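You operate a simulated robot arm through the tools that you are given. There is no shell and no other tool. Be economical: measure what you need, move in short steps, check, and stop when the job is done.

You are at the controls of a simulated robot arm. One attempt, no reset.

TASK
Unload press five and brush the grit off its square pad.
Fine: disc on the ledge; use the brush lying there, put it back and lower the pad. What is to be rubbed or washed off counts as gone when no trace of it is left.

The check looks at the end state, three seconds after you hand in, the way a careful person would. Anything else that was tipped, shoved, dropped, spilled or broken makes it a failure.

THE ROBOT
A 7-joint arm with a two-finger gripper, hanging from a carriage that runs on a rail from [-0.534, 1.341] to [0.532, -1.334] (x, y) and turns from -374 to 313 degrees about z. Base frame: it is fixed where the carriage stands at the start and does not move with it; the origin is on the floor, on the carriage's upright axis, x ahead of it, y to its left, z up. Readings come in m, degrees, newtons and seconds.
With the tool pointing down near the work surface it reaches from about 0.1 to 0.56 m from the robot's upright axis, wherever it stands. Its first joint turns from -166.0 to 166.0 degrees. Places, roughly: press five down button [0.7, -0.6, 1.2]; press five force dial [0.7, -0.6, 1.3]; press five gate lever [0.4, -0.1, 1.2]; press five hold dial [0.7, -0.6, 1.3]; press five in button [0.7, -0.7, 1.2]; press five lamp switch [0.9, -0.5, 1.6]; press five ledge [0.6, -0.4, 1]; press five left big button [0.3, 0, 1]; press five lift button [0.7, -0.8, 1.2]; press five mode switch [0.8, -0.7, 1.3]; press five out button [0.7, -0.7, 1.2]; press five power switch [0.8, -0.8, 1.3]; press five reset button [0.6, -0.7, 1.1]; press five right big button [0.5, -0.4, 1]; press five square pad [0.6, -0.1, 1.1]; press five start button [0.6, -0.6, 1.1]. Payload 1.37 kg.
The tool frame sits at the grasp point between the pads (the TCP): z along the fingers, y along the line on which they close. The tips reach 0.016 m beyond it. The gripper opens to 0.092 m. The gripper's body begins 0.074 m behind the TCP.
Orientation is told as [roll, pitch, yaw] about the base's x, y, z axes, in that order, counted from this pose: with the fingers straight down and closing along the base's y, the tool's x points along the base's -x, its y along +y and its z along -z.

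THE INTERFACE
- The arm moves only by the tool move_arm. Its argument "plan" is a list of rows, each a list of 6 numbers: the shift along the tool's x, y, z in units of 50 mm (1.0 is 50 mm), then the turn, a rotation vector about the tool's x, y, z in units of 5 degrees (1.0 is 5 degrees). In form: [[tx, ty, tz, wx, wy, wz], ...]. A call has 1 to 8 rows; each row shifts and turns the commanded pose from where the row before left it, along the tool's axes as they then stand. "grip" is the finger opening in m, from 0 to 0.092, set as the call begins (left out, the last holds). A call with a number of a shift or a turn outside -1 to 1 is refused whole. A row lasts 0.2 s, in which the tool goes at most 0.05 m and 8.6 degrees; a call with a longer step from one row to the next is refused whole, and so is a gripper value outside its range. Where a pose cannot be reached the arm comes as near as it can. A force on the tool above 70 N (or 10 N above the force at the start of the call, whichever is more), or a blocked arm, ends the call early, and 0.2 s more pass. The fingers move at their own pace and stop on an object; they squeeze with about 26 N. The grip force told is the motor's: it shows also when the fingers shut on nothing. Time passes only in rows, and 0.2 s behind the last, so rows that do not move let the fingers close. The reply holds the time, the measured pose of the TCP, the force on the tool along the base axes, the opening and the grip force, in the units named above and with some noise, with the torque about the TCP (base axes, N m) and any sound that the robot's microphone picked up.
- Cameras (640 x 400 px; columns grow to the right, rows downward): "scene" is now at [0.253, -0.0482, 1.7635]; the picture's right is [-0.67, -0.74, 0.00], its down [-0.62, 0.56, -0.55] and it looks along [0.41, -0.37, -0.83] (base axes); focal length 257 px, centre (320, 200). "wrist" rides on the gripper at [0.071, 0.019, -0.111] in the tool frame; the picture's right is [-0.26, 0.97, 0.00], its down [-0.78, -0.21, -0.59] and it looks along [-0.57, -0.15, 0.81] (tool axes); focal length 280 px, centre (320, 200).
- camera(camera): a new picture of that camera. No time passes.
- lift_body(by): slides the trunk up (or, below 0, down) by that many m; the arm and the scene camera ride with it, the base frame stays. It gives what a move gives, with no picture.
- roll_base(legs): drives the robot by 1 to 6 legs, each [ahead, left, turn to the left] in m, m and degrees, along the robot's own axes; the way and the turn of a leg run together, so that a leg with both is an arc; at most 1.5 m and 180 degrees a leg. The arm and the cameras ride along, it lands a little off, and it stops where it bumps. It keeps to its track: a leg is cut to what the track allows. It gives what a move gives.
- turn_head(pan, tilt): turns the head with the scene camera to pan (to the left, within 155 degrees either way) and tilt (down, from -29 to 69), counted from straight ahead of the robot. It gives what a move gives.
- measure_at(camera, pixels): there is no depth. For up to 12 entries [column, row, z] of the newest picture of that camera ("zoom" is the newest enlarged one), the place [x, y] in the base frame at which the ray of that pixel passes the height z, good to about 0.002 m. No time passes.
- inspect(camera, box): a new picture of the part [left, top, right, bottom] of that camera's present view, enlarged. No time passes.
- sign_off(): hands the job in; it is judged then, once.

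Keep the steps short. Do not move on a guess: measure, check each grasp and each placing, and mend mistakes. In all there are 80 turns and 60 pictures (those below and enlarged ones count). Leave the gripper open and the arm clear of the work at the hand-in unless told otherwise, and finish with a single line.

The tools are called as name(argument=value, ...) on one line, values as JSON. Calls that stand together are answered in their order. move_arm: Moves the arm, as the interface text tells. Its arguments: {"type":"object","properties":{"plan":{"type":"array","items":{"type":"array","items":{"type":"number"}}},"grip":{"type":"number"}},"required":["plan"]} The other tools are called the same way: lift_body (by) slides the trunk up or down; roll_base (legs) drives the base; turn_head (pan, tilt) turns the head that bears the scene camera; camera (camera) takes a picture; measure_at (camera, pixels) gives the place at which the rays of pixels pass given heights; inspect (camera, box) takes an enlarged picture of a part of a camera's view; sign_off () hands the job in.

At the start:

```text
clock: 0.0
ee_pos: [0.2237, -0.2775, 0.9988]
tcp_rot: [0.0, 0.1, -0.1]
contact_force: [-0.2, -0.3, 0.3]
torque: [-0.02, -0.03, 0.03]
opening: 0.092
finger_force: 0.0
trunk travel left (down, up): [-0.575, 0.085]
robot x, y, heading: [-0.0013, -0.0006, 0.1]
head pan, tilt: [-42.3, 56.6]
```

scene: 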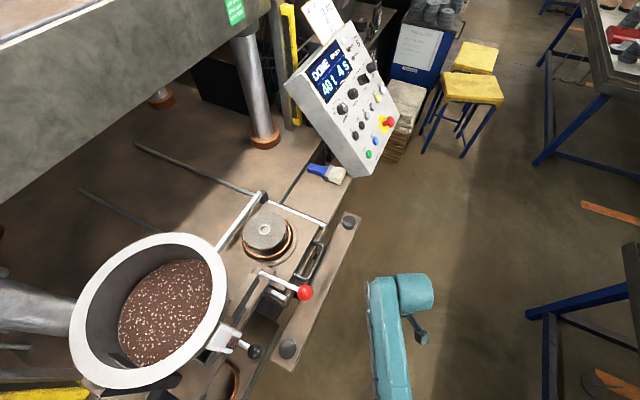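
wrist: 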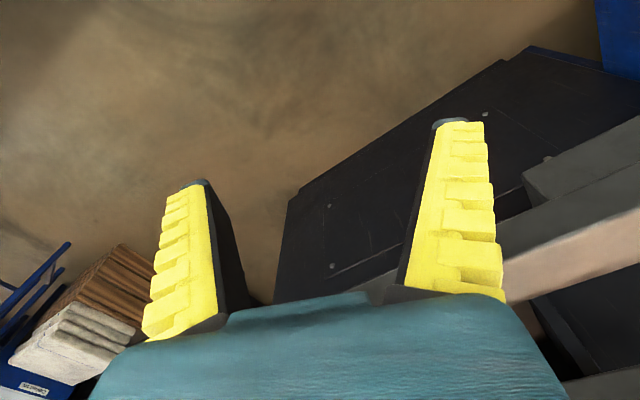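

I see the press table with a big ring (cylinder), a disc stack near (268,232), and a brush near (327,172). I'll look closer at the panel and at the work area.

inspect(camera="scene", box=[280, 0, 420, 190])

inspect(camera="scene", box=[180, 150, 370, 380])

```text
2.11 times, centred on (350, 95) of scene
```

zoom: 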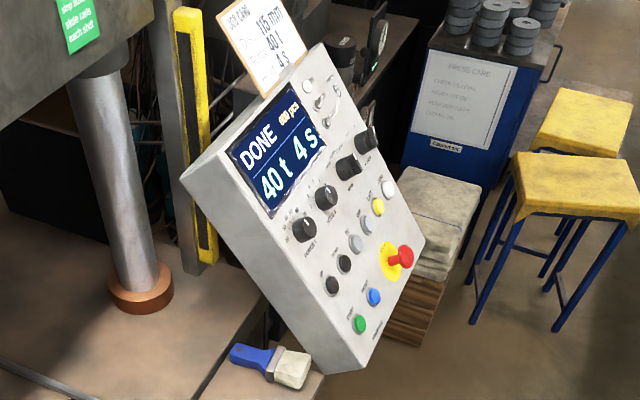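

```text
1.74 times, centred on (275, 265) of scene
```

zoom: 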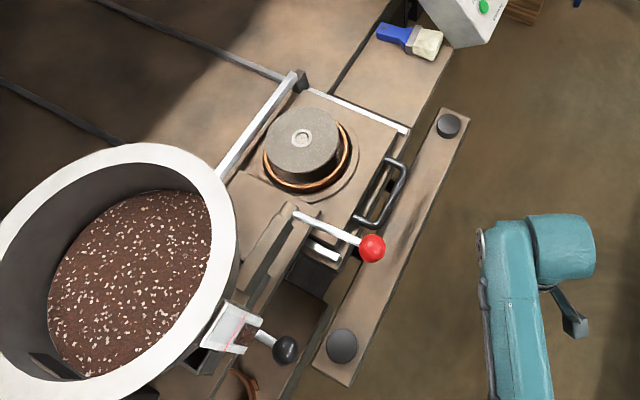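

I'll read the cards and the green sign, turning the head toward the panel.

turn_head(pan=-45, tilt=25)

camera(camera="scene")

```text
clock: 1.0
ee_pos: [0.2236, -0.2769, 1.0004]
tcp_rot: [0.0, 0.0, 0.0]
contact_force: [0.4, -0.3, 0.0]
torque: [-0.01, -0.01, -0.04]
opening: 0.0916
finger_force: 0.1
trunk travel left (down, up): [-0.575, 0.085]
robot x, y, heading: [0.002, 0.0015, 0.2]
head pan, tilt: [-45.0, 25.0]
```

```text
55 pictures are left
```

scene: 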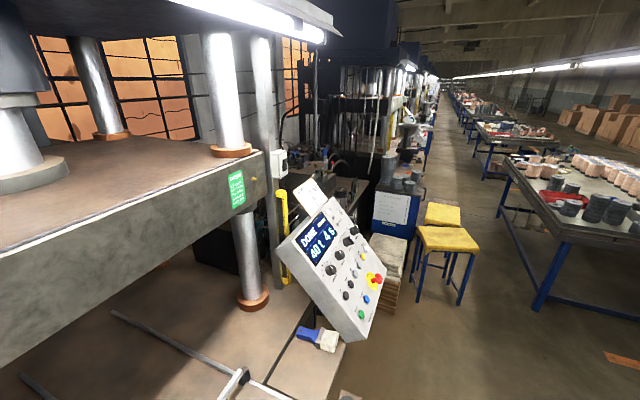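

inspect(camera="scene", box=[220, 160, 350, 240])

inspect(camera="scene", box=[280, 170, 420, 360])

inspect(camera="scene", box=[372, 185, 412, 230])

```text
4.92 times, centred on (285, 200) of scene
```

zoom: 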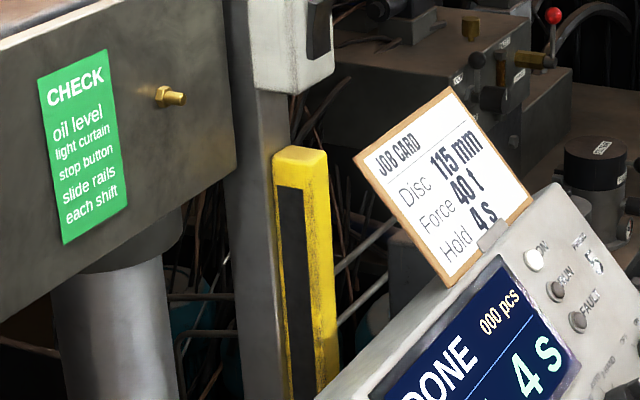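

```text
2.11 times, centred on (350, 265) of scene
```

zoom: 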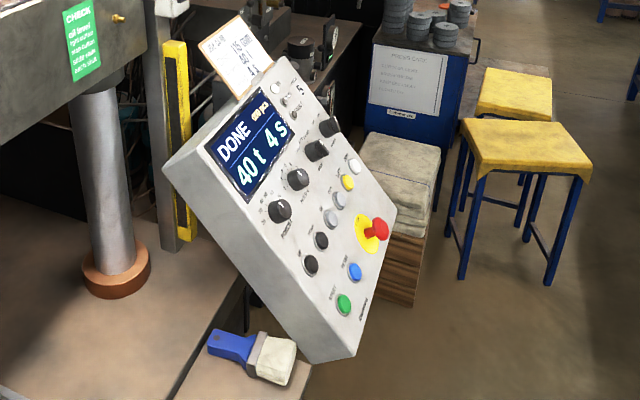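

```text
8.89 times, centred on (392, 208) of scene
```

zoom: 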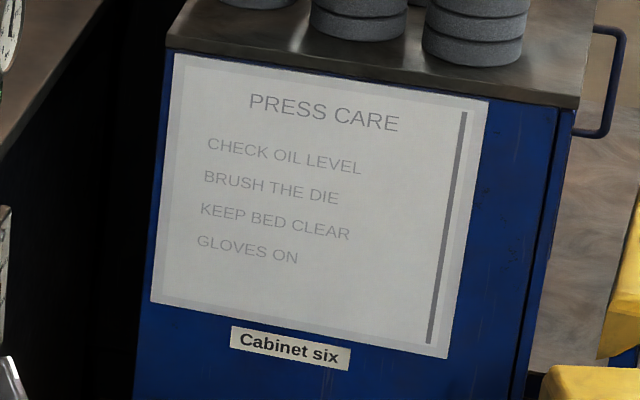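

Next, the panel labels up close.

inspect(camera="scene", box=[315, 220, 390, 335])

turn_head(pan=-30, tilt=66)

camera(camera="scene")

```text
3.48 times, centred on (352, 278) of scene
```

zoom: 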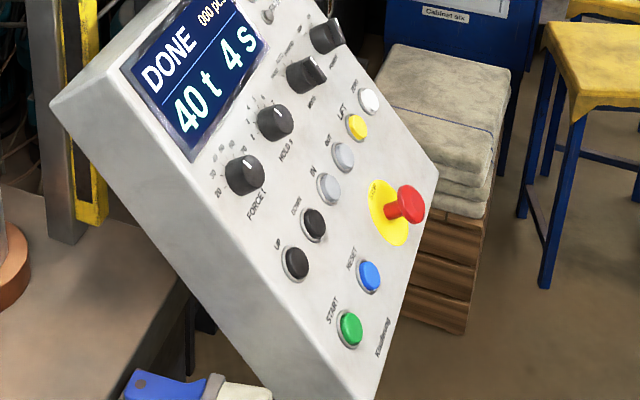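

```text
clock: 2.0
ee_pos: [0.2237, -0.2769, 1.0002]
tcp_rot: [0.1, 0.1, -0.1]
contact_force: [-0.2, -0.5, 0.0]
torque: [0.01, 0.0, 0.03]
opening: 0.092
finger_force: 0.0
trunk travel left (down, up): [-0.575, 0.085]
robot x, y, heading: [-0.0045, -0.0006, -0.1]
head pan, tilt: [-30.0, 66.0]
```

```text
50 pictures are left
```

scene: 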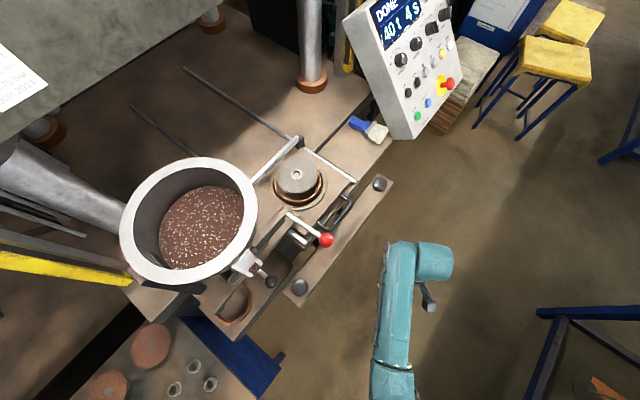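

inspect(camera="scene", box=[400, 30, 460, 125])

inspect(camera="scene", box=[205, 130, 400, 320])

```text
4.21 times, centred on (430, 78) of scene
```

zoom: 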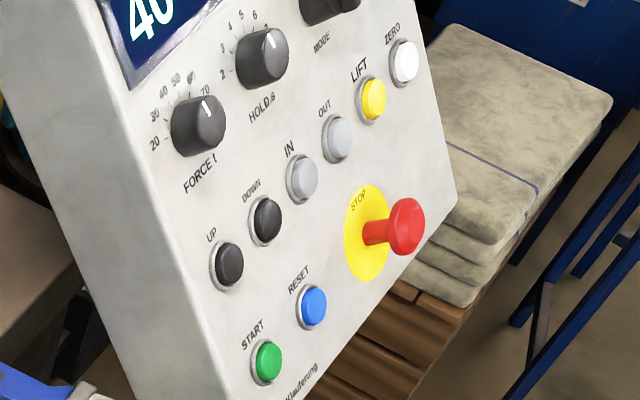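

```text
2.11 times, centred on (302, 225) of scene
```

zoom: 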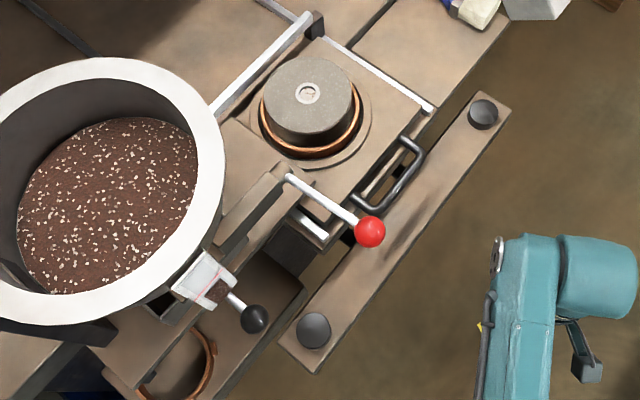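

The panel reads UP, DOWN, IN, OUT, LIFT, ZERO, and the disc stands in the die. I'll raise the tool first. Then I'll turn the carriage square to the press and drive opposite the disc.

move_arm(plan=[[0, 0, -1, 0, 0, 0], [0, 0, -1, 0, 0, 0], [0, 0, -1, 0, 0, 0], [0, 0, -1, 0, 0, 0], [0, 0, -1, 0, 0, 0]])

roll_base(legs=[[0, 0, 21.7], [0, -0.25, 0]])

turn_head(pan=0, tilt=55)

camera(camera="scene")

camera(camera="wrist")

```text
clock: 3.2
ee_pos: [0.2277, -0.2817, 1.2373]
tcp_rot: [0.0, 0.1, 0.0]
contact_force: [-1.5, 0.6, 1.0]
torque: [0.06, 0.01, 0.0]
opening: 0.0916
finger_force: 0.0
out of reach, approached as far as the arm can: row 5
trunk travel left (down, up): [-0.575, 0.085]
robot x, y, heading: [0.0002, 0.0006, -0.1]
head pan, tilt: [-30.0, 66.0]
```

```text
clock: 6.2
ee_pos: [0.4114, -0.4105, 1.2389]
tcp_rot: [-0.1, -0.1, 22.0]
contact_force: [0.3, -0.5, -0.5]
torque: [-0.02, -0.03, 0.04]
opening: 0.0919
finger_force: 0.1
trunk travel left (down, up): [-0.575, 0.085]
robot x, y, heading: [0.0933, -0.234, 21.9]
head pan, tilt: [-30.0, 66.0]
```

```text
clock: 7.2
ee_pos: [0.4114, -0.41, 1.238]
tcp_rot: [-0.1, -0.1, 22.1]
contact_force: [0.7, 0.0, -0.3]
torque: [0.04, -0.01, -0.01]
opening: 0.092
finger_force: 0.1
trunk travel left (down, up): [-0.575, 0.085]
robot x, y, heading: [0.0956, -0.234, 21.9]
head pan, tilt: [0.0, 55.0]
```

```text
47 pictures are left
```

scene: 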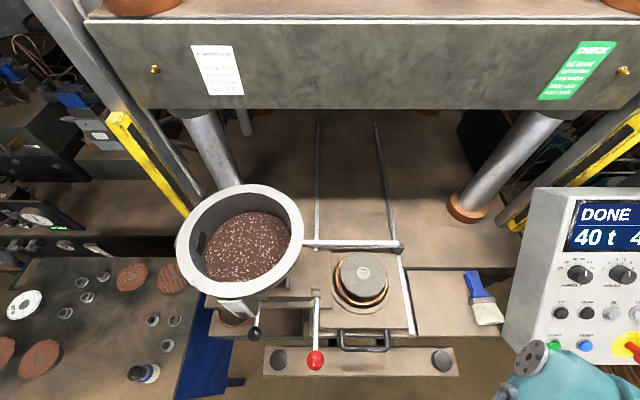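

```text
46 pictures are left
```

wrist: 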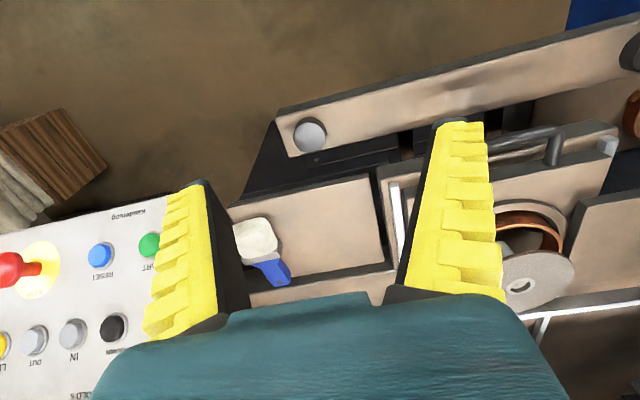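

inspect(camera="scene", box=[185, 40, 250, 100])

inspect(camera="scene", box=[290, 230, 510, 380])

inspect(camera="wrist", box=[440, 120, 640, 320])

```text
6.67 times, centred on (218, 70) of scene
```

zoom: 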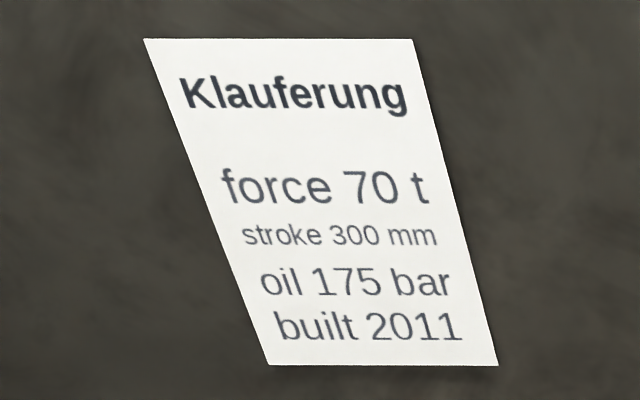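

```text
2.67 times, centred on (400, 305) of scene
```

zoom: 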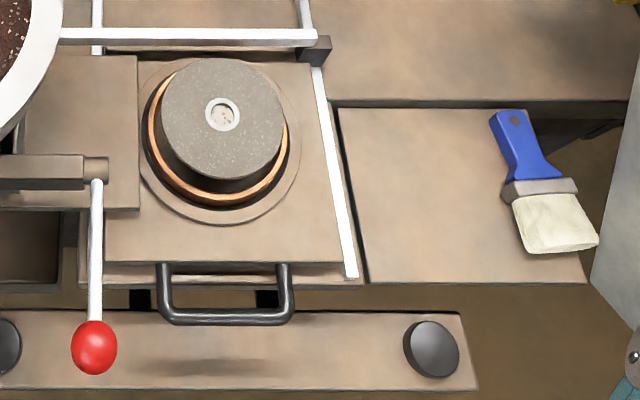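

```text
2.00 times, centred on (540, 220) of wrist
```

zoom: 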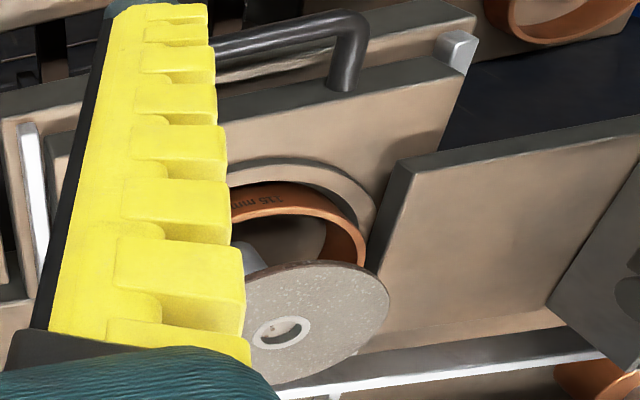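

The disc is thin and already stands lifted above the copper ring. I'll triangulate its bore from both cameras: scene (363,273) and wrist (520,285).

measure_at(camera="scene", pixels=[[363.3, 273.2, 1.05], [363.3, 273.2, 1.1], [363.3, 273.2, 1.15], [363.3, 273.2, 1.2]])

measure_at(camera="wrist", pixels=[[520, 285, 1.05], [520, 285, 1.1], [520, 285, 1.15], [520, 285, 1.2]])

```text
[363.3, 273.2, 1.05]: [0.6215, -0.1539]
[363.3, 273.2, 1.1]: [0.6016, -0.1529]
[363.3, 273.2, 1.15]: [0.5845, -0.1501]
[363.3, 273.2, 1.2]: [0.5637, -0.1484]
```

```text
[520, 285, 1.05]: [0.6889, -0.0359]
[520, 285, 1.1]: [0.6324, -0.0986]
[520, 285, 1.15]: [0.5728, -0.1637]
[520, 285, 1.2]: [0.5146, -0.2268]
```

measure_at(camera="scene", pixels=[[340, 273, 1.14], [387, 273, 1.14], [320, 290, 1.08], [320, 290, 1.05], [434, 280, 1.0], [434, 280, 1.03], [280, 359, 1.0], [441, 360, 1.0], [317, 360, 1.15], [317, 300, 1.15], [470, 276, 1.03], [489, 313, 1.03]])

measure_at(camera="wrist", pixels=[[309, 135, 1.0], [309, 135, 1.03], [309, 135, 0.97], [380, 172, 1.0], [380, 172, 1.03], [380, 172, 1.05], [258, 222, 1.0], [258, 222, 1.05], [286, 284, 1.05], [286, 284, 1.0]])

```text
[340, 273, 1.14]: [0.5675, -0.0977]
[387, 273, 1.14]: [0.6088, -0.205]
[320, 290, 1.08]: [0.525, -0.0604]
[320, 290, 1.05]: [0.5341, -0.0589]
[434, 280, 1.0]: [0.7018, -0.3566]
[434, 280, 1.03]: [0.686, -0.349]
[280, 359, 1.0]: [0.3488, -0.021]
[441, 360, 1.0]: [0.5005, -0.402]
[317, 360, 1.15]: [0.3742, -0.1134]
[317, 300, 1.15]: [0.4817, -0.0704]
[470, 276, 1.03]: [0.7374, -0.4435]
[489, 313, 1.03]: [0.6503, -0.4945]
```

```text
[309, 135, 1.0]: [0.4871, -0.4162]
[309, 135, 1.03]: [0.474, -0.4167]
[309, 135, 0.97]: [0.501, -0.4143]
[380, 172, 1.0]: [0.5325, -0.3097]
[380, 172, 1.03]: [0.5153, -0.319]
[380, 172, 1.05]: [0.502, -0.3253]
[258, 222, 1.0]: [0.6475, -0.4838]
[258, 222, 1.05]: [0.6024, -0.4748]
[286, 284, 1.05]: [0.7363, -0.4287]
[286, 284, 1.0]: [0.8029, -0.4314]
```

The disc's top centre is about (0.587,-0.151,1.14) with a 115 mm diameter, so it has to be pinched at the rim with a horizontal tool. I'll move ahead a little. Then I'll rotate the tool to point ahead with the fingers closing vertically and the camera to the right.

move_arm(plan=[[-1, 0, 0, 0, 0, 0], [-1, 0, 0, 0, 0, 0], [0, 0, 0, 0.866, -0.866, -0.866], [0, 0, 0, 0.866, -0.866, -0.866], [0, 0, 0, 0.866, -0.866, -0.866], [0, 0, 0, 0.866, -0.866, -0.866], [0, 0, 0, 0.866, -0.866, -0.866], [0, 0, 0, 0.866, -0.866, -0.866]])

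move_arm(plan=[[0, 0, 0, 0.866, -0.866, -0.866], [0, 0, 0, 0.866, -0.866, -0.866], [0, 0, 0, 0.866, -0.866, -0.866], [0, 0, 0, 0.866, -0.866, -0.866], [0, 0, 0, 0.866, -0.866, -0.866]])

move_arm(plan=[[0, 0, 0, 0.866, -0.866, -0.866], [0, 0, 0, 0.866, -0.866, -0.866], [0, 0, 0, 0.866, -0.866, -0.866], [0, 0, 0, 0.866, -0.866, -0.866], [0, 0, 0, 0.866, -0.866, -0.866]])

camera(camera="wrist")

```text
clock: 9.0
ee_pos: [0.504, -0.3719, 1.2389]
tcp_rot: [-32.4, -18.0, 54.4]
contact_force: [-0.2, 0.1, 0.4]
torque: [-0.04, 0.08, 0.0]
opening: 0.0921
finger_force: 0.0
trunk travel left (down, up): [-0.575, 0.085]
robot x, y, heading: [0.0952, -0.2314, 22.1]
head pan, tilt: [0.0, 55.0]
```

```text
clock: 10.2
ee_pos: [0.5049, -0.3727, 1.2388]
tcp_rot: [-64.2, -16.4, 86.0]
contact_force: [0.4, 0.2, 0.2]
torque: [0.0, 0.05, -0.01]
opening: 0.0921
finger_force: 0.0
trunk travel left (down, up): [-0.575, 0.085]
robot x, y, heading: [0.0917, -0.2333, 22.0]
head pan, tilt: [0.0, 55.0]
```

```text
clock: 11.4
ee_pos: [0.5046, -0.3734, 1.2377]
tcp_rot: [-90.3, 0.3, 112.1]
contact_force: [-0.9, 0.0, 0.5]
torque: [0.03, -0.04, -0.01]
opening: 0.0919
finger_force: 0.1
trunk travel left (down, up): [-0.575, 0.085]
robot x, y, heading: [0.0959, -0.2341, 22.0]
head pan, tilt: [0.0, 55.0]
```

```text
42 pictures are left
```

wrist: 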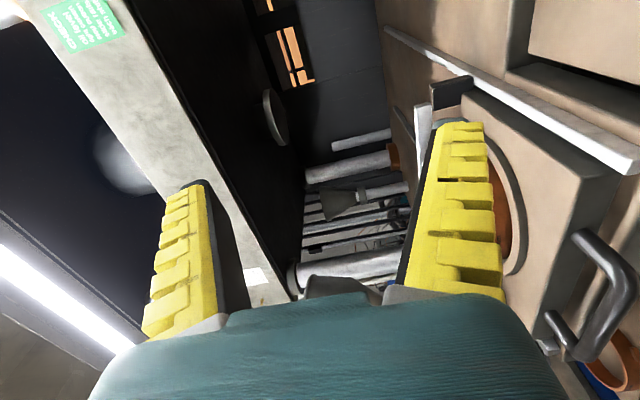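

The pose is reached. I'll lower to disc height, with the tool still 0.17 m to the right of the disc, and look from the side.

move_arm(plan=[[0, 1, 0, 0, 0, 0], [0, 0.9, 0, 0, 0, 0]], grip=0.045)

camera(camera="wrist")

```text
clock: 12.0
ee_pos: [0.502, -0.3675, 1.1613]
tcp_rot: [-89.9, 0.0, 112.1]
contact_force: [-0.6, 0.0, -0.1]
torque: [-0.02, -0.03, -0.09]
opening: 0.0481
finger_force: 2.7
out of reach, approached as far as the arm can: row 2
trunk travel left (down, up): [-0.575, 0.085]
robot x, y, heading: [0.0944, -0.2306, 21.8]
head pan, tilt: [0.0, 55.0]
```

```text
41 pictures are left
```

wrist: 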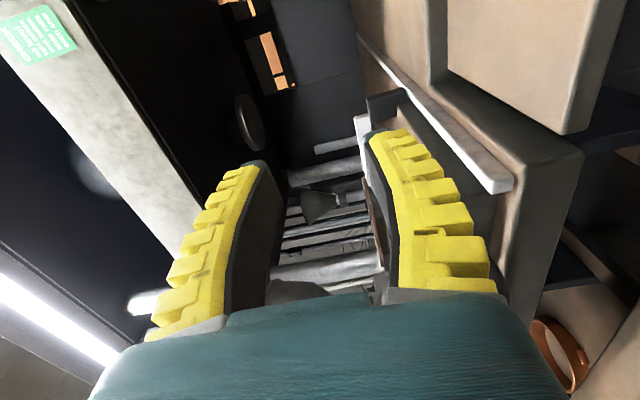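

The hand hides the disc, so I'll shift left 90 mm, still 0.1 m in front of it.

move_arm(plan=[[-0.9, 0, 0, 0, 0, 0], [-0.9, 0, 0, 0, 0, 0]])

camera(camera="wrist")

camera(camera="scene")

```text
clock: 12.6
ee_pos: [0.4745, -0.2909, 1.1686]
tcp_rot: [-90.1, 0.2, 112.0]
contact_force: [-0.1, -0.4, 0.9]
torque: [-0.04, 0.0, 0.1]
opening: 0.0484
finger_force: 2.0
out of reach, approached as far as the arm can: row 2
trunk travel left (down, up): [-0.575, 0.085]
robot x, y, heading: [0.0925, -0.2325, 22.0]
head pan, tilt: [0.0, 55.0]
```

```text
40 pictures are left
```

wrist: 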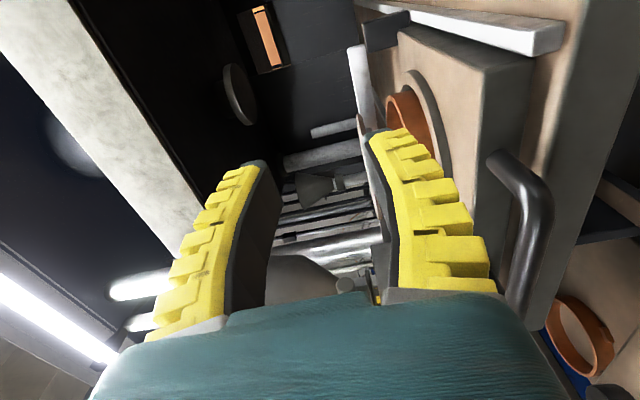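

```text
39 pictures are left
```

scene: 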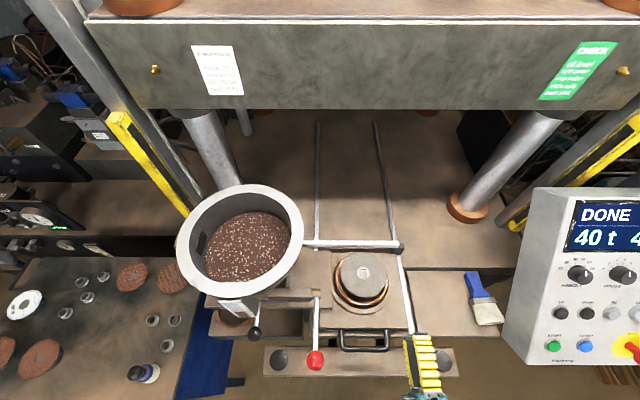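

I'll estimate the height of the ring under the disc by measuring its left, right and front edges in this scene picture.

measure_at(camera="scene", pixels=[[335.6, 281, 1.06], [388.3, 282, 1.06], [362.5, 306, 1.06], [335.6, 281, 1.09], [388.3, 282, 1.09], [362.5, 306, 1.09], [362.5, 296.5, 1.135], [362.5, 252, 1.14], [362.5, 252, 1.13]])

inspect(camera="scene", box=[320, 240, 410, 315])

inspect(camera="wrist", box=[330, 60, 450, 200])

```text
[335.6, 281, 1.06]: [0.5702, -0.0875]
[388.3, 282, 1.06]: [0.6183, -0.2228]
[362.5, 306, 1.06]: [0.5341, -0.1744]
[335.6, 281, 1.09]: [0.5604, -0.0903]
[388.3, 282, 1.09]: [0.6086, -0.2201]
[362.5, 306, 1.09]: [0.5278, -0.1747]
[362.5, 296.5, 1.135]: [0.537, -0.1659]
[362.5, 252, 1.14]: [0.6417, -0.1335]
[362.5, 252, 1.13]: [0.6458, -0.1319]
```

```text
5.33 times, centred on (365, 278) of scene
```

zoom: 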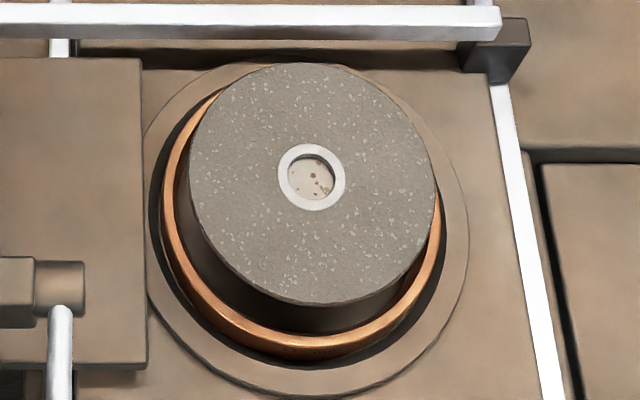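

```text
2.86 times, centred on (390, 130) of wrist
```

zoom: 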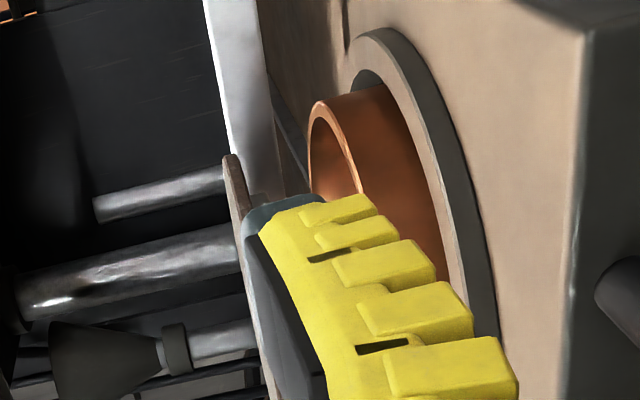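

The side view shows a thin disc floating well above the copper ring. To see the pad underneath, I'll open the fingers wide and lower the trunk 30 mm.

lift_body(by=-0.03)

move_arm(plan=[[0, 0, 0, 0, 0, 0], [0, 0, 0, 0, 0, 0]], grip=0.092)

inspect(camera="wrist", box=[220, 60, 460, 300])

```text
clock: 13.3
ee_pos: [0.4754, -0.2905, 1.1384]
tcp_rot: [-90.1, 0.2, 112.0]
contact_force: [0.7, -0.1, 0.0]
torque: [-0.01, 0.01, 0.02]
opening: 0.0479
finger_force: 2.2
trunk travel left (down, up): [-0.545, 0.115]
robot x, y, heading: [0.097, -0.2359, 22.0]
head pan, tilt: [0.0, 55.0]
```

```text
clock: 13.9
ee_pos: [0.4759, -0.2906, 1.1392]
tcp_rot: [-90.1, 0.0, 112.0]
contact_force: [0.0, -0.7, 0.3]
torque: [0.01, 0.0, 0.02]
opening: 0.0919
finger_force: 0.0
trunk travel left (down, up): [-0.545, 0.115]
robot x, y, heading: [0.0893, -0.2346, 22.1]
head pan, tilt: [0.0, 55.0]
```

```text
1.67 times, centred on (340, 180) of wrist
```

zoom: 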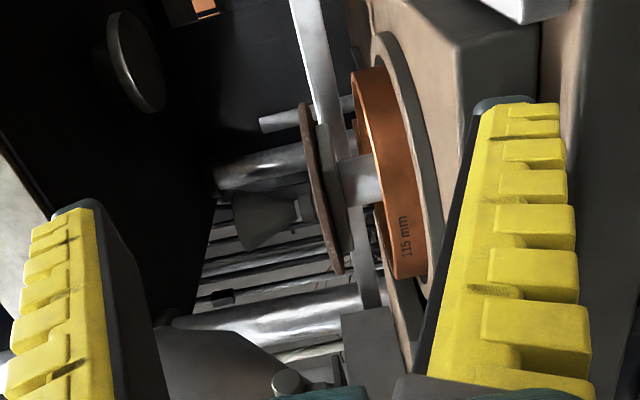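

The disc sits on a thin square pad of roughly 63 mm, so about 25 mm of rim overhangs. I'll measure the disc's height from this enlarged view, using its two ends at (303,106) and (341,272).

measure_at(camera="zoom", pixels=[[304, 106, 1.13], [304, 106, 1.135], [304, 106, 1.14], [304, 106, 1.145], [340, 272, 1.13], [340, 272, 1.135], [340, 272, 1.14], [340, 272, 1.145], [318, 126, 1.13], [318, 126, 1.125], [351, 248, 1.13], [351, 248, 1.125]])

```text
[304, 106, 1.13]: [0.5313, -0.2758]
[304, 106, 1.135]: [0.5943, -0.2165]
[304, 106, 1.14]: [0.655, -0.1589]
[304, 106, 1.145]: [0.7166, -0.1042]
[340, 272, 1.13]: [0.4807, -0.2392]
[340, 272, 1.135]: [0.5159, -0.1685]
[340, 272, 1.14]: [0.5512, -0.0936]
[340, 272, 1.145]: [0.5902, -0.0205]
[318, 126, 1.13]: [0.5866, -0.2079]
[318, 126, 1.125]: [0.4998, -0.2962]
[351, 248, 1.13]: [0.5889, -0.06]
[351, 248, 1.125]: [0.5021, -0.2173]
```

The disc's mid height is about 1.1375. I'll narrow the fingers to 32 mm, shift left 88 mm in line with the disc, and go 40 mm ahead. That keeps the tips about 40 mm short of the rim.

move_arm(plan=[[0, 0, 0, 0, 0, 0], [0, 0, 0.8, 0, 0, 0], [-0.877, 0, 0, 0, 0, 0], [-0.877, 0, 0, 0, 0, 0]], grip=0.032)

camera(camera="wrist")

camera(camera="scene")

```text
clock: 14.9
ee_pos: [0.4797, -0.1956, 1.1374]
tcp_rot: [-90.0, 0.1, 112.0]
contact_force: [0.2, -0.1, 0.2]
torque: [0.0, 0.03, 0.03]
opening: 0.0354
finger_force: 2.6
trunk travel left (down, up): [-0.545, 0.115]
robot x, y, heading: [0.0926, -0.2333, 22.3]
head pan, tilt: [0.0, 55.0]
```

```text
35 pictures are left
```

wrist: 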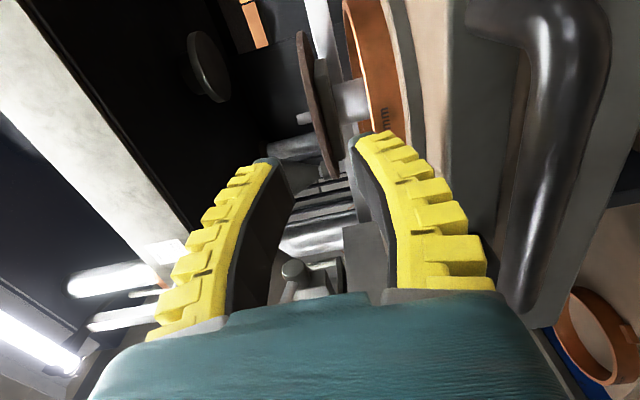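

```text
34 pictures are left
```

scene: 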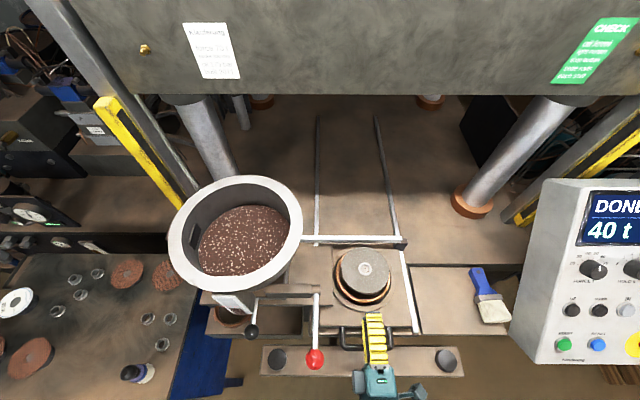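

The tool is aligned at v≈-0.361 and z=1.1374. I'll advance 58 mm so the tips go about 15 mm past the rim, then look.

move_arm(plan=[[0, 0, 0.4, 0, 0, 0], [0, 0, 0.4, 0, 0, 0], [0, 0, 0.36, 0, 0, 0]])

inspect(camera="wrist", box=[220, 40, 460, 280])

inspect(camera="scene", box=[310, 230, 430, 340])

```text
clock: 15.8
ee_pos: [0.5227, -0.1777, 1.1321]
tcp_rot: [-89.1, 0.0, 111.7]
contact_force: [-48.1, -16.4, 14.3]
torque: [-0.44, 1.32, 0.1]
opening: 0.0263
finger_force: 0.0
trunk travel left (down, up): [-0.545, 0.115]
robot x, y, heading: [0.0902, -0.2374, 21.8]
head pan, tilt: [0.0, 55.0]
stopped in row 3: the force on the tool passed its limit at 78 N (the readings are from after the stop); the commanded pose is now the measured one
```

```text
1.67 times, centred on (340, 160) of wrist
```

zoom: 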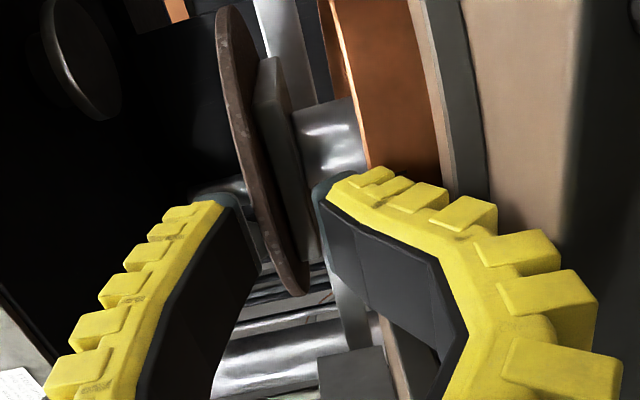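

```text
3.64 times, centred on (370, 285) of scene
```

zoom: 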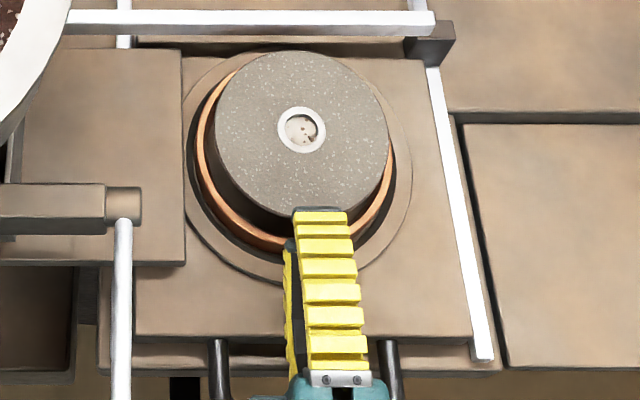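

A stop at 78 N. The torque puts the contact about 30 mm below the TCP, so the lower finger touched the ring's front lip. The disc looks unmoved. I'll back off 60 mm, narrow the fingers to 24 mm, rise to z≈1.141 and check everything.

move_arm(plan=[[0, 0, -0.4, 0, 0, 0], [0, 0, -0.4, 0, 0, 0], [0, 0, -0.4, 0, 0, 0], [0, 0, 0, -0.18, 0, 0], [0, 0, 0, 0, 0, 0]], grip=0.024)

inspect(camera="scene", box=[310, 230, 430, 340])

camera(camera="wrist")

```text
clock: 17.0
ee_pos: [0.4735, -0.1972, 1.1369]
tcp_rot: [-88.8, 0.0, 111.9]
contact_force: [-0.7, 0.3, -0.4]
torque: [-0.02, 0.05, 0.03]
opening: 0.0279
finger_force: 2.8
trunk travel left (down, up): [-0.545, 0.115]
robot x, y, heading: [0.0901, -0.2354, 21.9]
head pan, tilt: [0.0, 55.0]
```

```text
3.64 times, centred on (370, 285) of scene
```

zoom: 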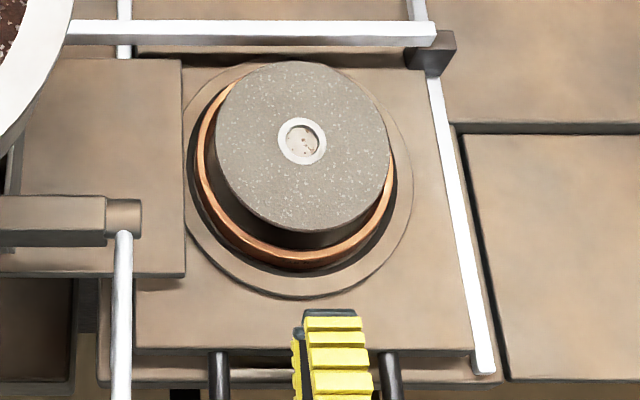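

```text
30 pictures are left
```

wrist: 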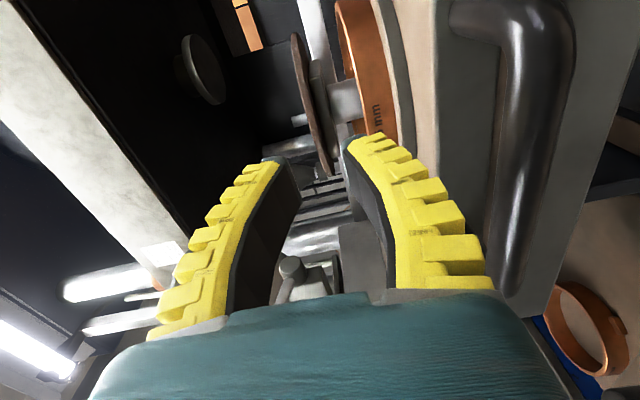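

Nothing has moved. I'll level the tool, rise to 1.142 and advance 57 mm. The lower finger will then clear the ring by about 13 mm.

move_arm(plan=[[0, -0.1, 0, 0.24, 0, 0], [0, 0, 0.38, 0, 0, 0], [0, 0, 0.38, 0, 0, 0], [0, 0, 0.38, 0, 0, 0]])

inspect(camera="wrist", box=[220, 40, 460, 280])

```text
clock: 18.0
ee_pos: [0.5268, -0.1744, 1.1421]
tcp_rot: [-89.9, -0.1, 111.8]
contact_force: [-0.4, 0.0, -0.1]
torque: [0.02, -0.05, -0.01]
opening: 0.0278
finger_force: 3.1
trunk travel left (down, up): [-0.545, 0.115]
robot x, y, heading: [0.0938, -0.2353, 22.0]
head pan, tilt: [0.0, 55.0]
```

```text
1.67 times, centred on (340, 160) of wrist
```

zoom: 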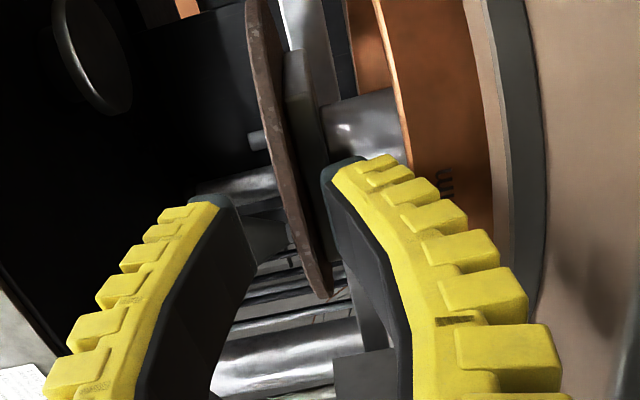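

Clear, with the disc between the fingers. I'll go 9 mm further in, lower 3 mm to centre on the disc, then look.

move_arm(plan=[[0, 0, 0.09, 0, 0, 0], [0, 0, 0.09, 0, 0, 0], [0, 0.06, 0, 0, 0, 0]])

inspect(camera="wrist", box=[220, 40, 460, 280])

```text
clock: 18.8
ee_pos: [0.5352, -0.1733, 1.1393]
tcp_rot: [-90.0, 0.1, 111.7]
contact_force: [-0.6, 0.6, 1.3]
torque: [0.03, 0.0, 0.0]
opening: 0.0278
finger_force: 2.1
trunk travel left (down, up): [-0.545, 0.115]
robot x, y, heading: [0.0927, -0.2352, 21.9]
head pan, tilt: [0.0, 55.0]
```

```text
1.67 times, centred on (340, 160) of wrist
```

zoom: 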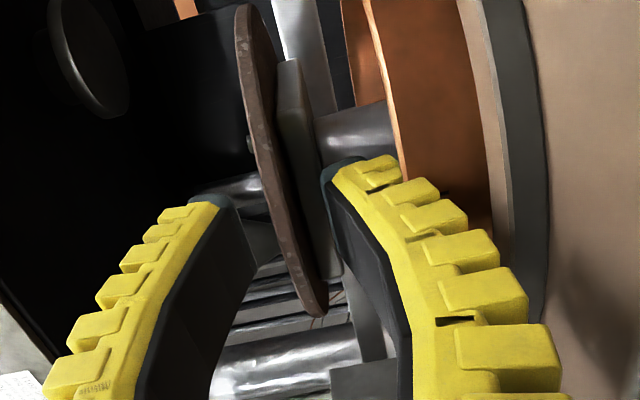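

The pad works out at 60 mm square with its front at u≈0.458. The tips are at 0.447, so there's room for 4 mm more, and then I close on the rim.

move_arm(plan=[[0, 0.02, 0.08, 0, 0, 0]])

move_arm(plan=[[0, 0, 0, 0, 0, 0], [0, 0, 0, 0, 0, 0], [0, 0, 0, 0, 0, 0]], grip=0.0)

inspect(camera="wrist", box=[220, 40, 460, 280])

```text
clock: 19.2
ee_pos: [0.5371, -0.1722, 1.1363]
tcp_rot: [-89.8, 0.1, 111.8]
contact_force: [-10.9, -2.9, 4.1]
torque: [-0.11, 0.45, -0.03]
opening: 0.0268
finger_force: 2.3
trunk travel left (down, up): [-0.545, 0.115]
robot x, y, heading: [0.0931, -0.2345, 22.3]
head pan, tilt: [0.0, 55.0]
```

```text
clock: 20.0
ee_pos: [0.5376, -0.1716, 1.1385]
tcp_rot: [-90.0, 0.1, 111.8]
contact_force: [-12.3, -3.5, 1.9]
torque: [-0.1, 0.25, 0.02]
opening: 0.006
finger_force: 25.9
trunk travel left (down, up): [-0.545, 0.115]
robot x, y, heading: [0.0919, -0.2315, 22.3]
head pan, tilt: [0.0, 55.0]
```

```text
1.67 times, centred on (340, 160) of wrist
```

zoom: 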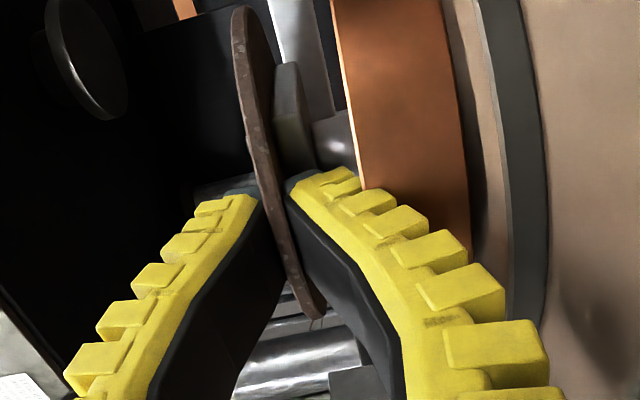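

I'm gripping with a 6 mm opening at 26 N. I'll lift straight up 60 mm with the trunk and check.

lift_body(by=0.06)

inspect(camera="scene", box=[310, 210, 530, 400])

```text
clock: 21.0
ee_pos: [0.539, -0.1714, 1.1964]
tcp_rot: [-90.0, 0.0, 111.8]
contact_force: [0.1, -0.8, -1.1]
torque: [-0.03, 0.07, 0.0]
opening: 0.0058
finger_force: 26.2
trunk travel left (down, up): [-0.605, 0.055]
robot x, y, heading: [0.0919, -0.2336, 21.9]
head pan, tilt: [0.0, 55.0]
```

```text
2.11 times, centred on (420, 305) of scene
```

zoom: 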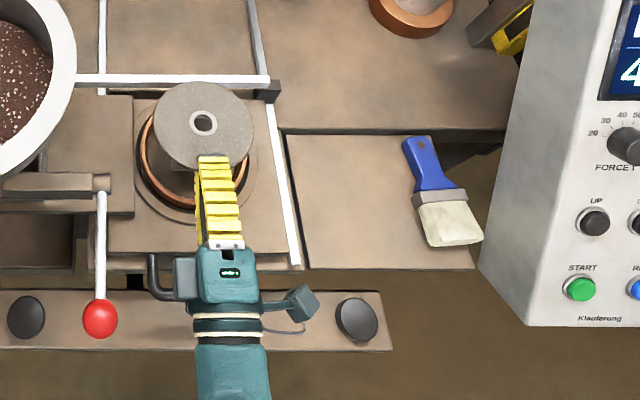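

The disc is held. Next I'll measure the ledge: its front-left corner at (413,337), front-right (493,337), back-left (402,274), and the brush.

measure_at(camera="zoom", pixels=[[305, 268, 1.0], [305, 268, 1.03], [305, 268, 1.05], [475, 268, 1.03], [283, 135, 1.03], [500, 135, 1.03], [412, 140, 1.04], [441, 195, 1.04], [450, 245, 1.04], [432, 160, 1.04], [409, 195, 1.03], [475, 235, 1.03]])

```text
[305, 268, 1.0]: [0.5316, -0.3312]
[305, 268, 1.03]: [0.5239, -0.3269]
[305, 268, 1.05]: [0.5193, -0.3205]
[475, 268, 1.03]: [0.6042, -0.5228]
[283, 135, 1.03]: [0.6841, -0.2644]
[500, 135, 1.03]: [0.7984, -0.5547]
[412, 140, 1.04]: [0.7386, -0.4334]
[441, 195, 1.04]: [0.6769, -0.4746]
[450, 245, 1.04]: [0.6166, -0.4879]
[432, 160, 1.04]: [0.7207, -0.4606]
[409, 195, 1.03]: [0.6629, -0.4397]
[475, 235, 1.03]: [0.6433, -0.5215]
```

Ledge in press axes: u 0.363–0.535, v -0.50 to -0.71, and the brush's left edge is at v≈-0.655. I'll set the disc at v≈-0.575. I'm driving the carriage 0.214 m right with the disc high, then tilting the tool 15° nose-down.

roll_base(legs=[[0, -0.214, 0]])

move_arm(plan=[[0, 0, -0.25, 0, 0, 0], [0, 0, -0.25, 0, 0, 0], [0, 0, 0, -1, 0, 0], [0, 0, 0, -1, 0, 0], [0, 0, 0, -1, 0, 0]])

camera(camera="scene")

camera(camera="wrist")

```text
clock: 22.6
ee_pos: [0.619, -0.3694, 1.1984]
tcp_rot: [-90.1, -0.1, 112.0]
contact_force: [-0.4, -0.7, -0.6]
torque: [-0.01, 0.04, 0.01]
opening: 0.0059
finger_force: 25.4
trunk travel left (down, up): [-0.605, 0.055]
robot x, y, heading: [0.1735, -0.4362, 22.0]
head pan, tilt: [0.0, 55.0]
```

```text
clock: 23.8
ee_pos: [0.5955, -0.3801, 1.1978]
tcp_rot: [-74.9, 0.1, 111.9]
contact_force: [-0.8, -1.3, -1.2]
torque: [-0.02, 0.07, 0.0]
opening: 0.006
finger_force: 25.8
trunk travel left (down, up): [-0.605, 0.055]
robot x, y, heading: [0.1761, -0.4334, 22.0]
head pan, tilt: [0.0, 55.0]
```

```text
25 pictures are left
```

scene: 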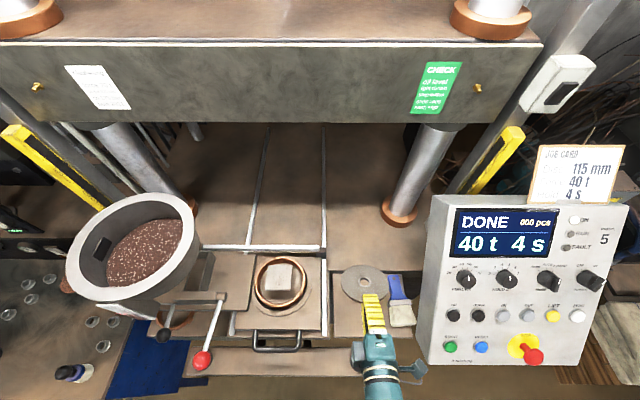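

```text
24 pictures are left
```

wrist: 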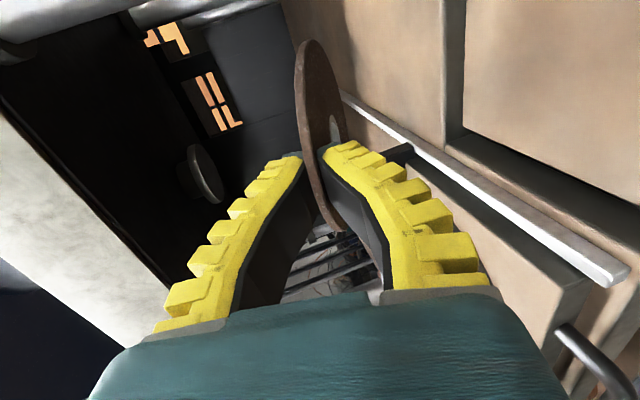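

The disc hangs over the ledge at u=0.410, v=-0.575, clear of the brush. I'll lower 115 mm with the trunk, which leaves about 20 mm to go, and check.

lift_body(by=-0.115)

inspect(camera="scene", box=[310, 220, 440, 350])

```text
clock: 25.3
ee_pos: [0.5953, -0.3809, 1.0831]
tcp_rot: [-75.0, 0.0, 111.9]
contact_force: [0.4, -0.1, -0.5]
torque: [0.01, 0.05, -0.03]
opening: 0.006
finger_force: 25.8
trunk travel left (down, up): [-0.49, 0.17]
robot x, y, heading: [0.1764, -0.4292, 22.1]
head pan, tilt: [0.0, 55.0]
```

```text
3.08 times, centred on (375, 285) of scene
```

zoom: 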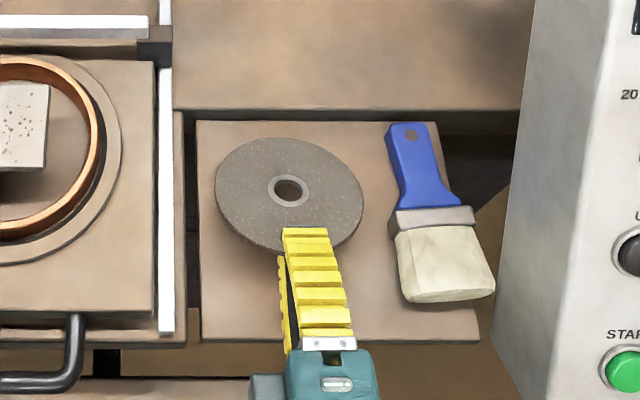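

The disc sits over the free part of the ledge. I'll lower in small vertical steps of 4 mm and read the force.

move_arm(plan=[[0, 0.077, 0.021, 0, 0, 0], [0, 0.077, 0.021, 0, 0, 0], [0, 0.077, 0.021, 0, 0, 0], [0, 0.077, 0.021, 0, 0, 0], [0, 0.058, 0.0155, 0, 0, 0]])

measure_at(camera="zoom", pixels=[[201, 341, 1.03], [196, 121, 1.03], [480, 345, 1.03], [411, 133, 1.045], [425, 185, 1.045], [432, 218, 1.045], [445, 265, 1.045], [450, 300, 1.03]])

```text
clock: 26.5
ee_pos: [0.597, -0.3809, 1.0634]
tcp_rot: [-74.9, 0.0, 111.8]
contact_force: [-0.3, 0.9, -0.7]
torque: [0.04, -0.01, -0.02]
opening: 0.006
finger_force: 26.4
trunk travel left (down, up): [-0.49, 0.17]
robot x, y, heading: [0.1739, -0.4305, 22.2]
head pan, tilt: [0.0, 55.0]
```

```text
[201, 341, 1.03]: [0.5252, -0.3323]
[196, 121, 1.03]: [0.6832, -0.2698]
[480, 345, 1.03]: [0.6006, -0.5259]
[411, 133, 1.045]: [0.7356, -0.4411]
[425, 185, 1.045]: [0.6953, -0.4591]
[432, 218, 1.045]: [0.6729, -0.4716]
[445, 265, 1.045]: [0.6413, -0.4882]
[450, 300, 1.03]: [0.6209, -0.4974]
```

No contact yet. The parallax suggests the ledge is nearer z≈1.00, so I'll keep going down in 4 mm steps.

move_arm(plan=[[0, 0.077, 0.021, 0, 0, 0], [0, 0.077, 0.021, 0, 0, 0], [0, 0.077, 0.021, 0, 0, 0], [0, 0.077, 0.021, 0, 0, 0]])

inspect(camera="scene", box=[310, 220, 440, 350])

```text
clock: 27.5
ee_pos: [0.5971, -0.38, 1.0515]
tcp_rot: [-75.5, 0.1, 111.7]
contact_force: [-27.5, -4.3, 35.1]
torque: [-0.32, 1.56, -0.03]
opening: 0.0062
finger_force: 25.5
trunk travel left (down, up): [-0.49, 0.17]
robot x, y, heading: [0.1758, -0.4336, 22.2]
head pan, tilt: [0.0, 55.0]
```

```text
3.08 times, centred on (375, 285) of scene
```

zoom: 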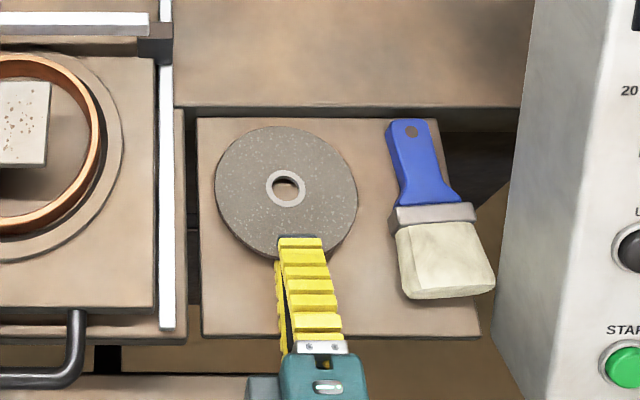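

Contact: 35 N upward, with the disc's far edge on the ledge. I'll ease up 4 mm, open to 28 mm so the disc settles onto the lower finger, and look.

move_arm(plan=[[0, -0.077, -0.021, 0, 0, 0], [0, 0, 0, 0, 0, 0]])

move_arm(plan=[[0, 0, 0, 0, 0, 0], [0, 0, 0, 0, 0, 0]], grip=0.022)

camera(camera="wrist")

```text
clock: 28.1
ee_pos: [0.5968, -0.3803, 1.0518]
tcp_rot: [-75.1, 0.2, 111.9]
contact_force: [-11.5, -3.4, 21.6]
torque: [-0.29, 1.03, -0.05]
opening: 0.006
finger_force: 26.1
trunk travel left (down, up): [-0.49, 0.17]
robot x, y, heading: [0.1698, -0.4341, 22.2]
head pan, tilt: [0.0, 55.0]
```

```text
clock: 28.7
ee_pos: [0.5977, -0.3809, 1.057]
tcp_rot: [-75.6, 0.1, 111.8]
contact_force: [-16.5, -2.5, 35.2]
torque: [-0.13, 0.85, -0.12]
opening: 0.0083
finger_force: 0.0
trunk travel left (down, up): [-0.49, 0.17]
robot x, y, heading: [0.17, -0.4343, 22.1]
head pan, tilt: [0.0, 55.0]
```

```text
21 pictures are left
```

wrist: 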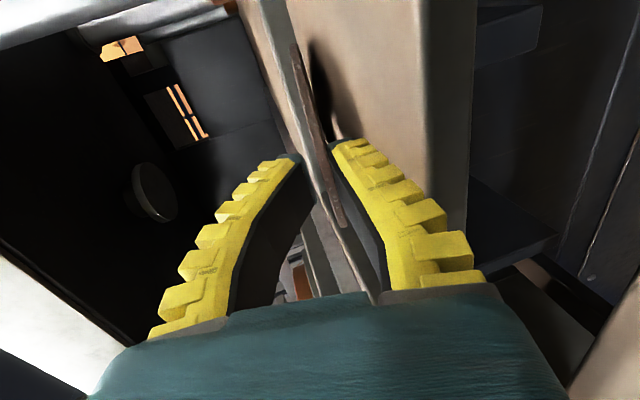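

The lower finger is already resting on the ledge and blocks the opening. I'll raise 8 mm with the opening commanded at 22 mm.

move_arm(plan=[[0, -0.077, -0.021, 0, 0, 0], [0, -0.077, -0.021, 0, 0, 0], [0, 0, 0, 0, 0, 0]])

inspect(camera="wrist", box=[240, 20, 480, 300])

```text
clock: 29.5
ee_pos: [0.5974, -0.3803, 1.0613]
tcp_rot: [-75.1, 0.1, 111.9]
contact_force: [8.2, -1.0, 8.6]
torque: [-0.02, -0.1, 0.04]
opening: 0.0195
finger_force: 0.0
trunk travel left (down, up): [-0.49, 0.17]
robot x, y, heading: [0.1748, -0.4348, 21.7]
head pan, tilt: [0.0, 55.0]
```

```text
1.43 times, centred on (360, 160) of wrist
```

zoom: 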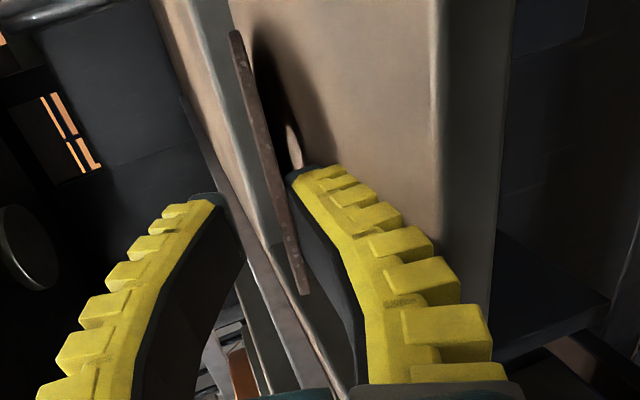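

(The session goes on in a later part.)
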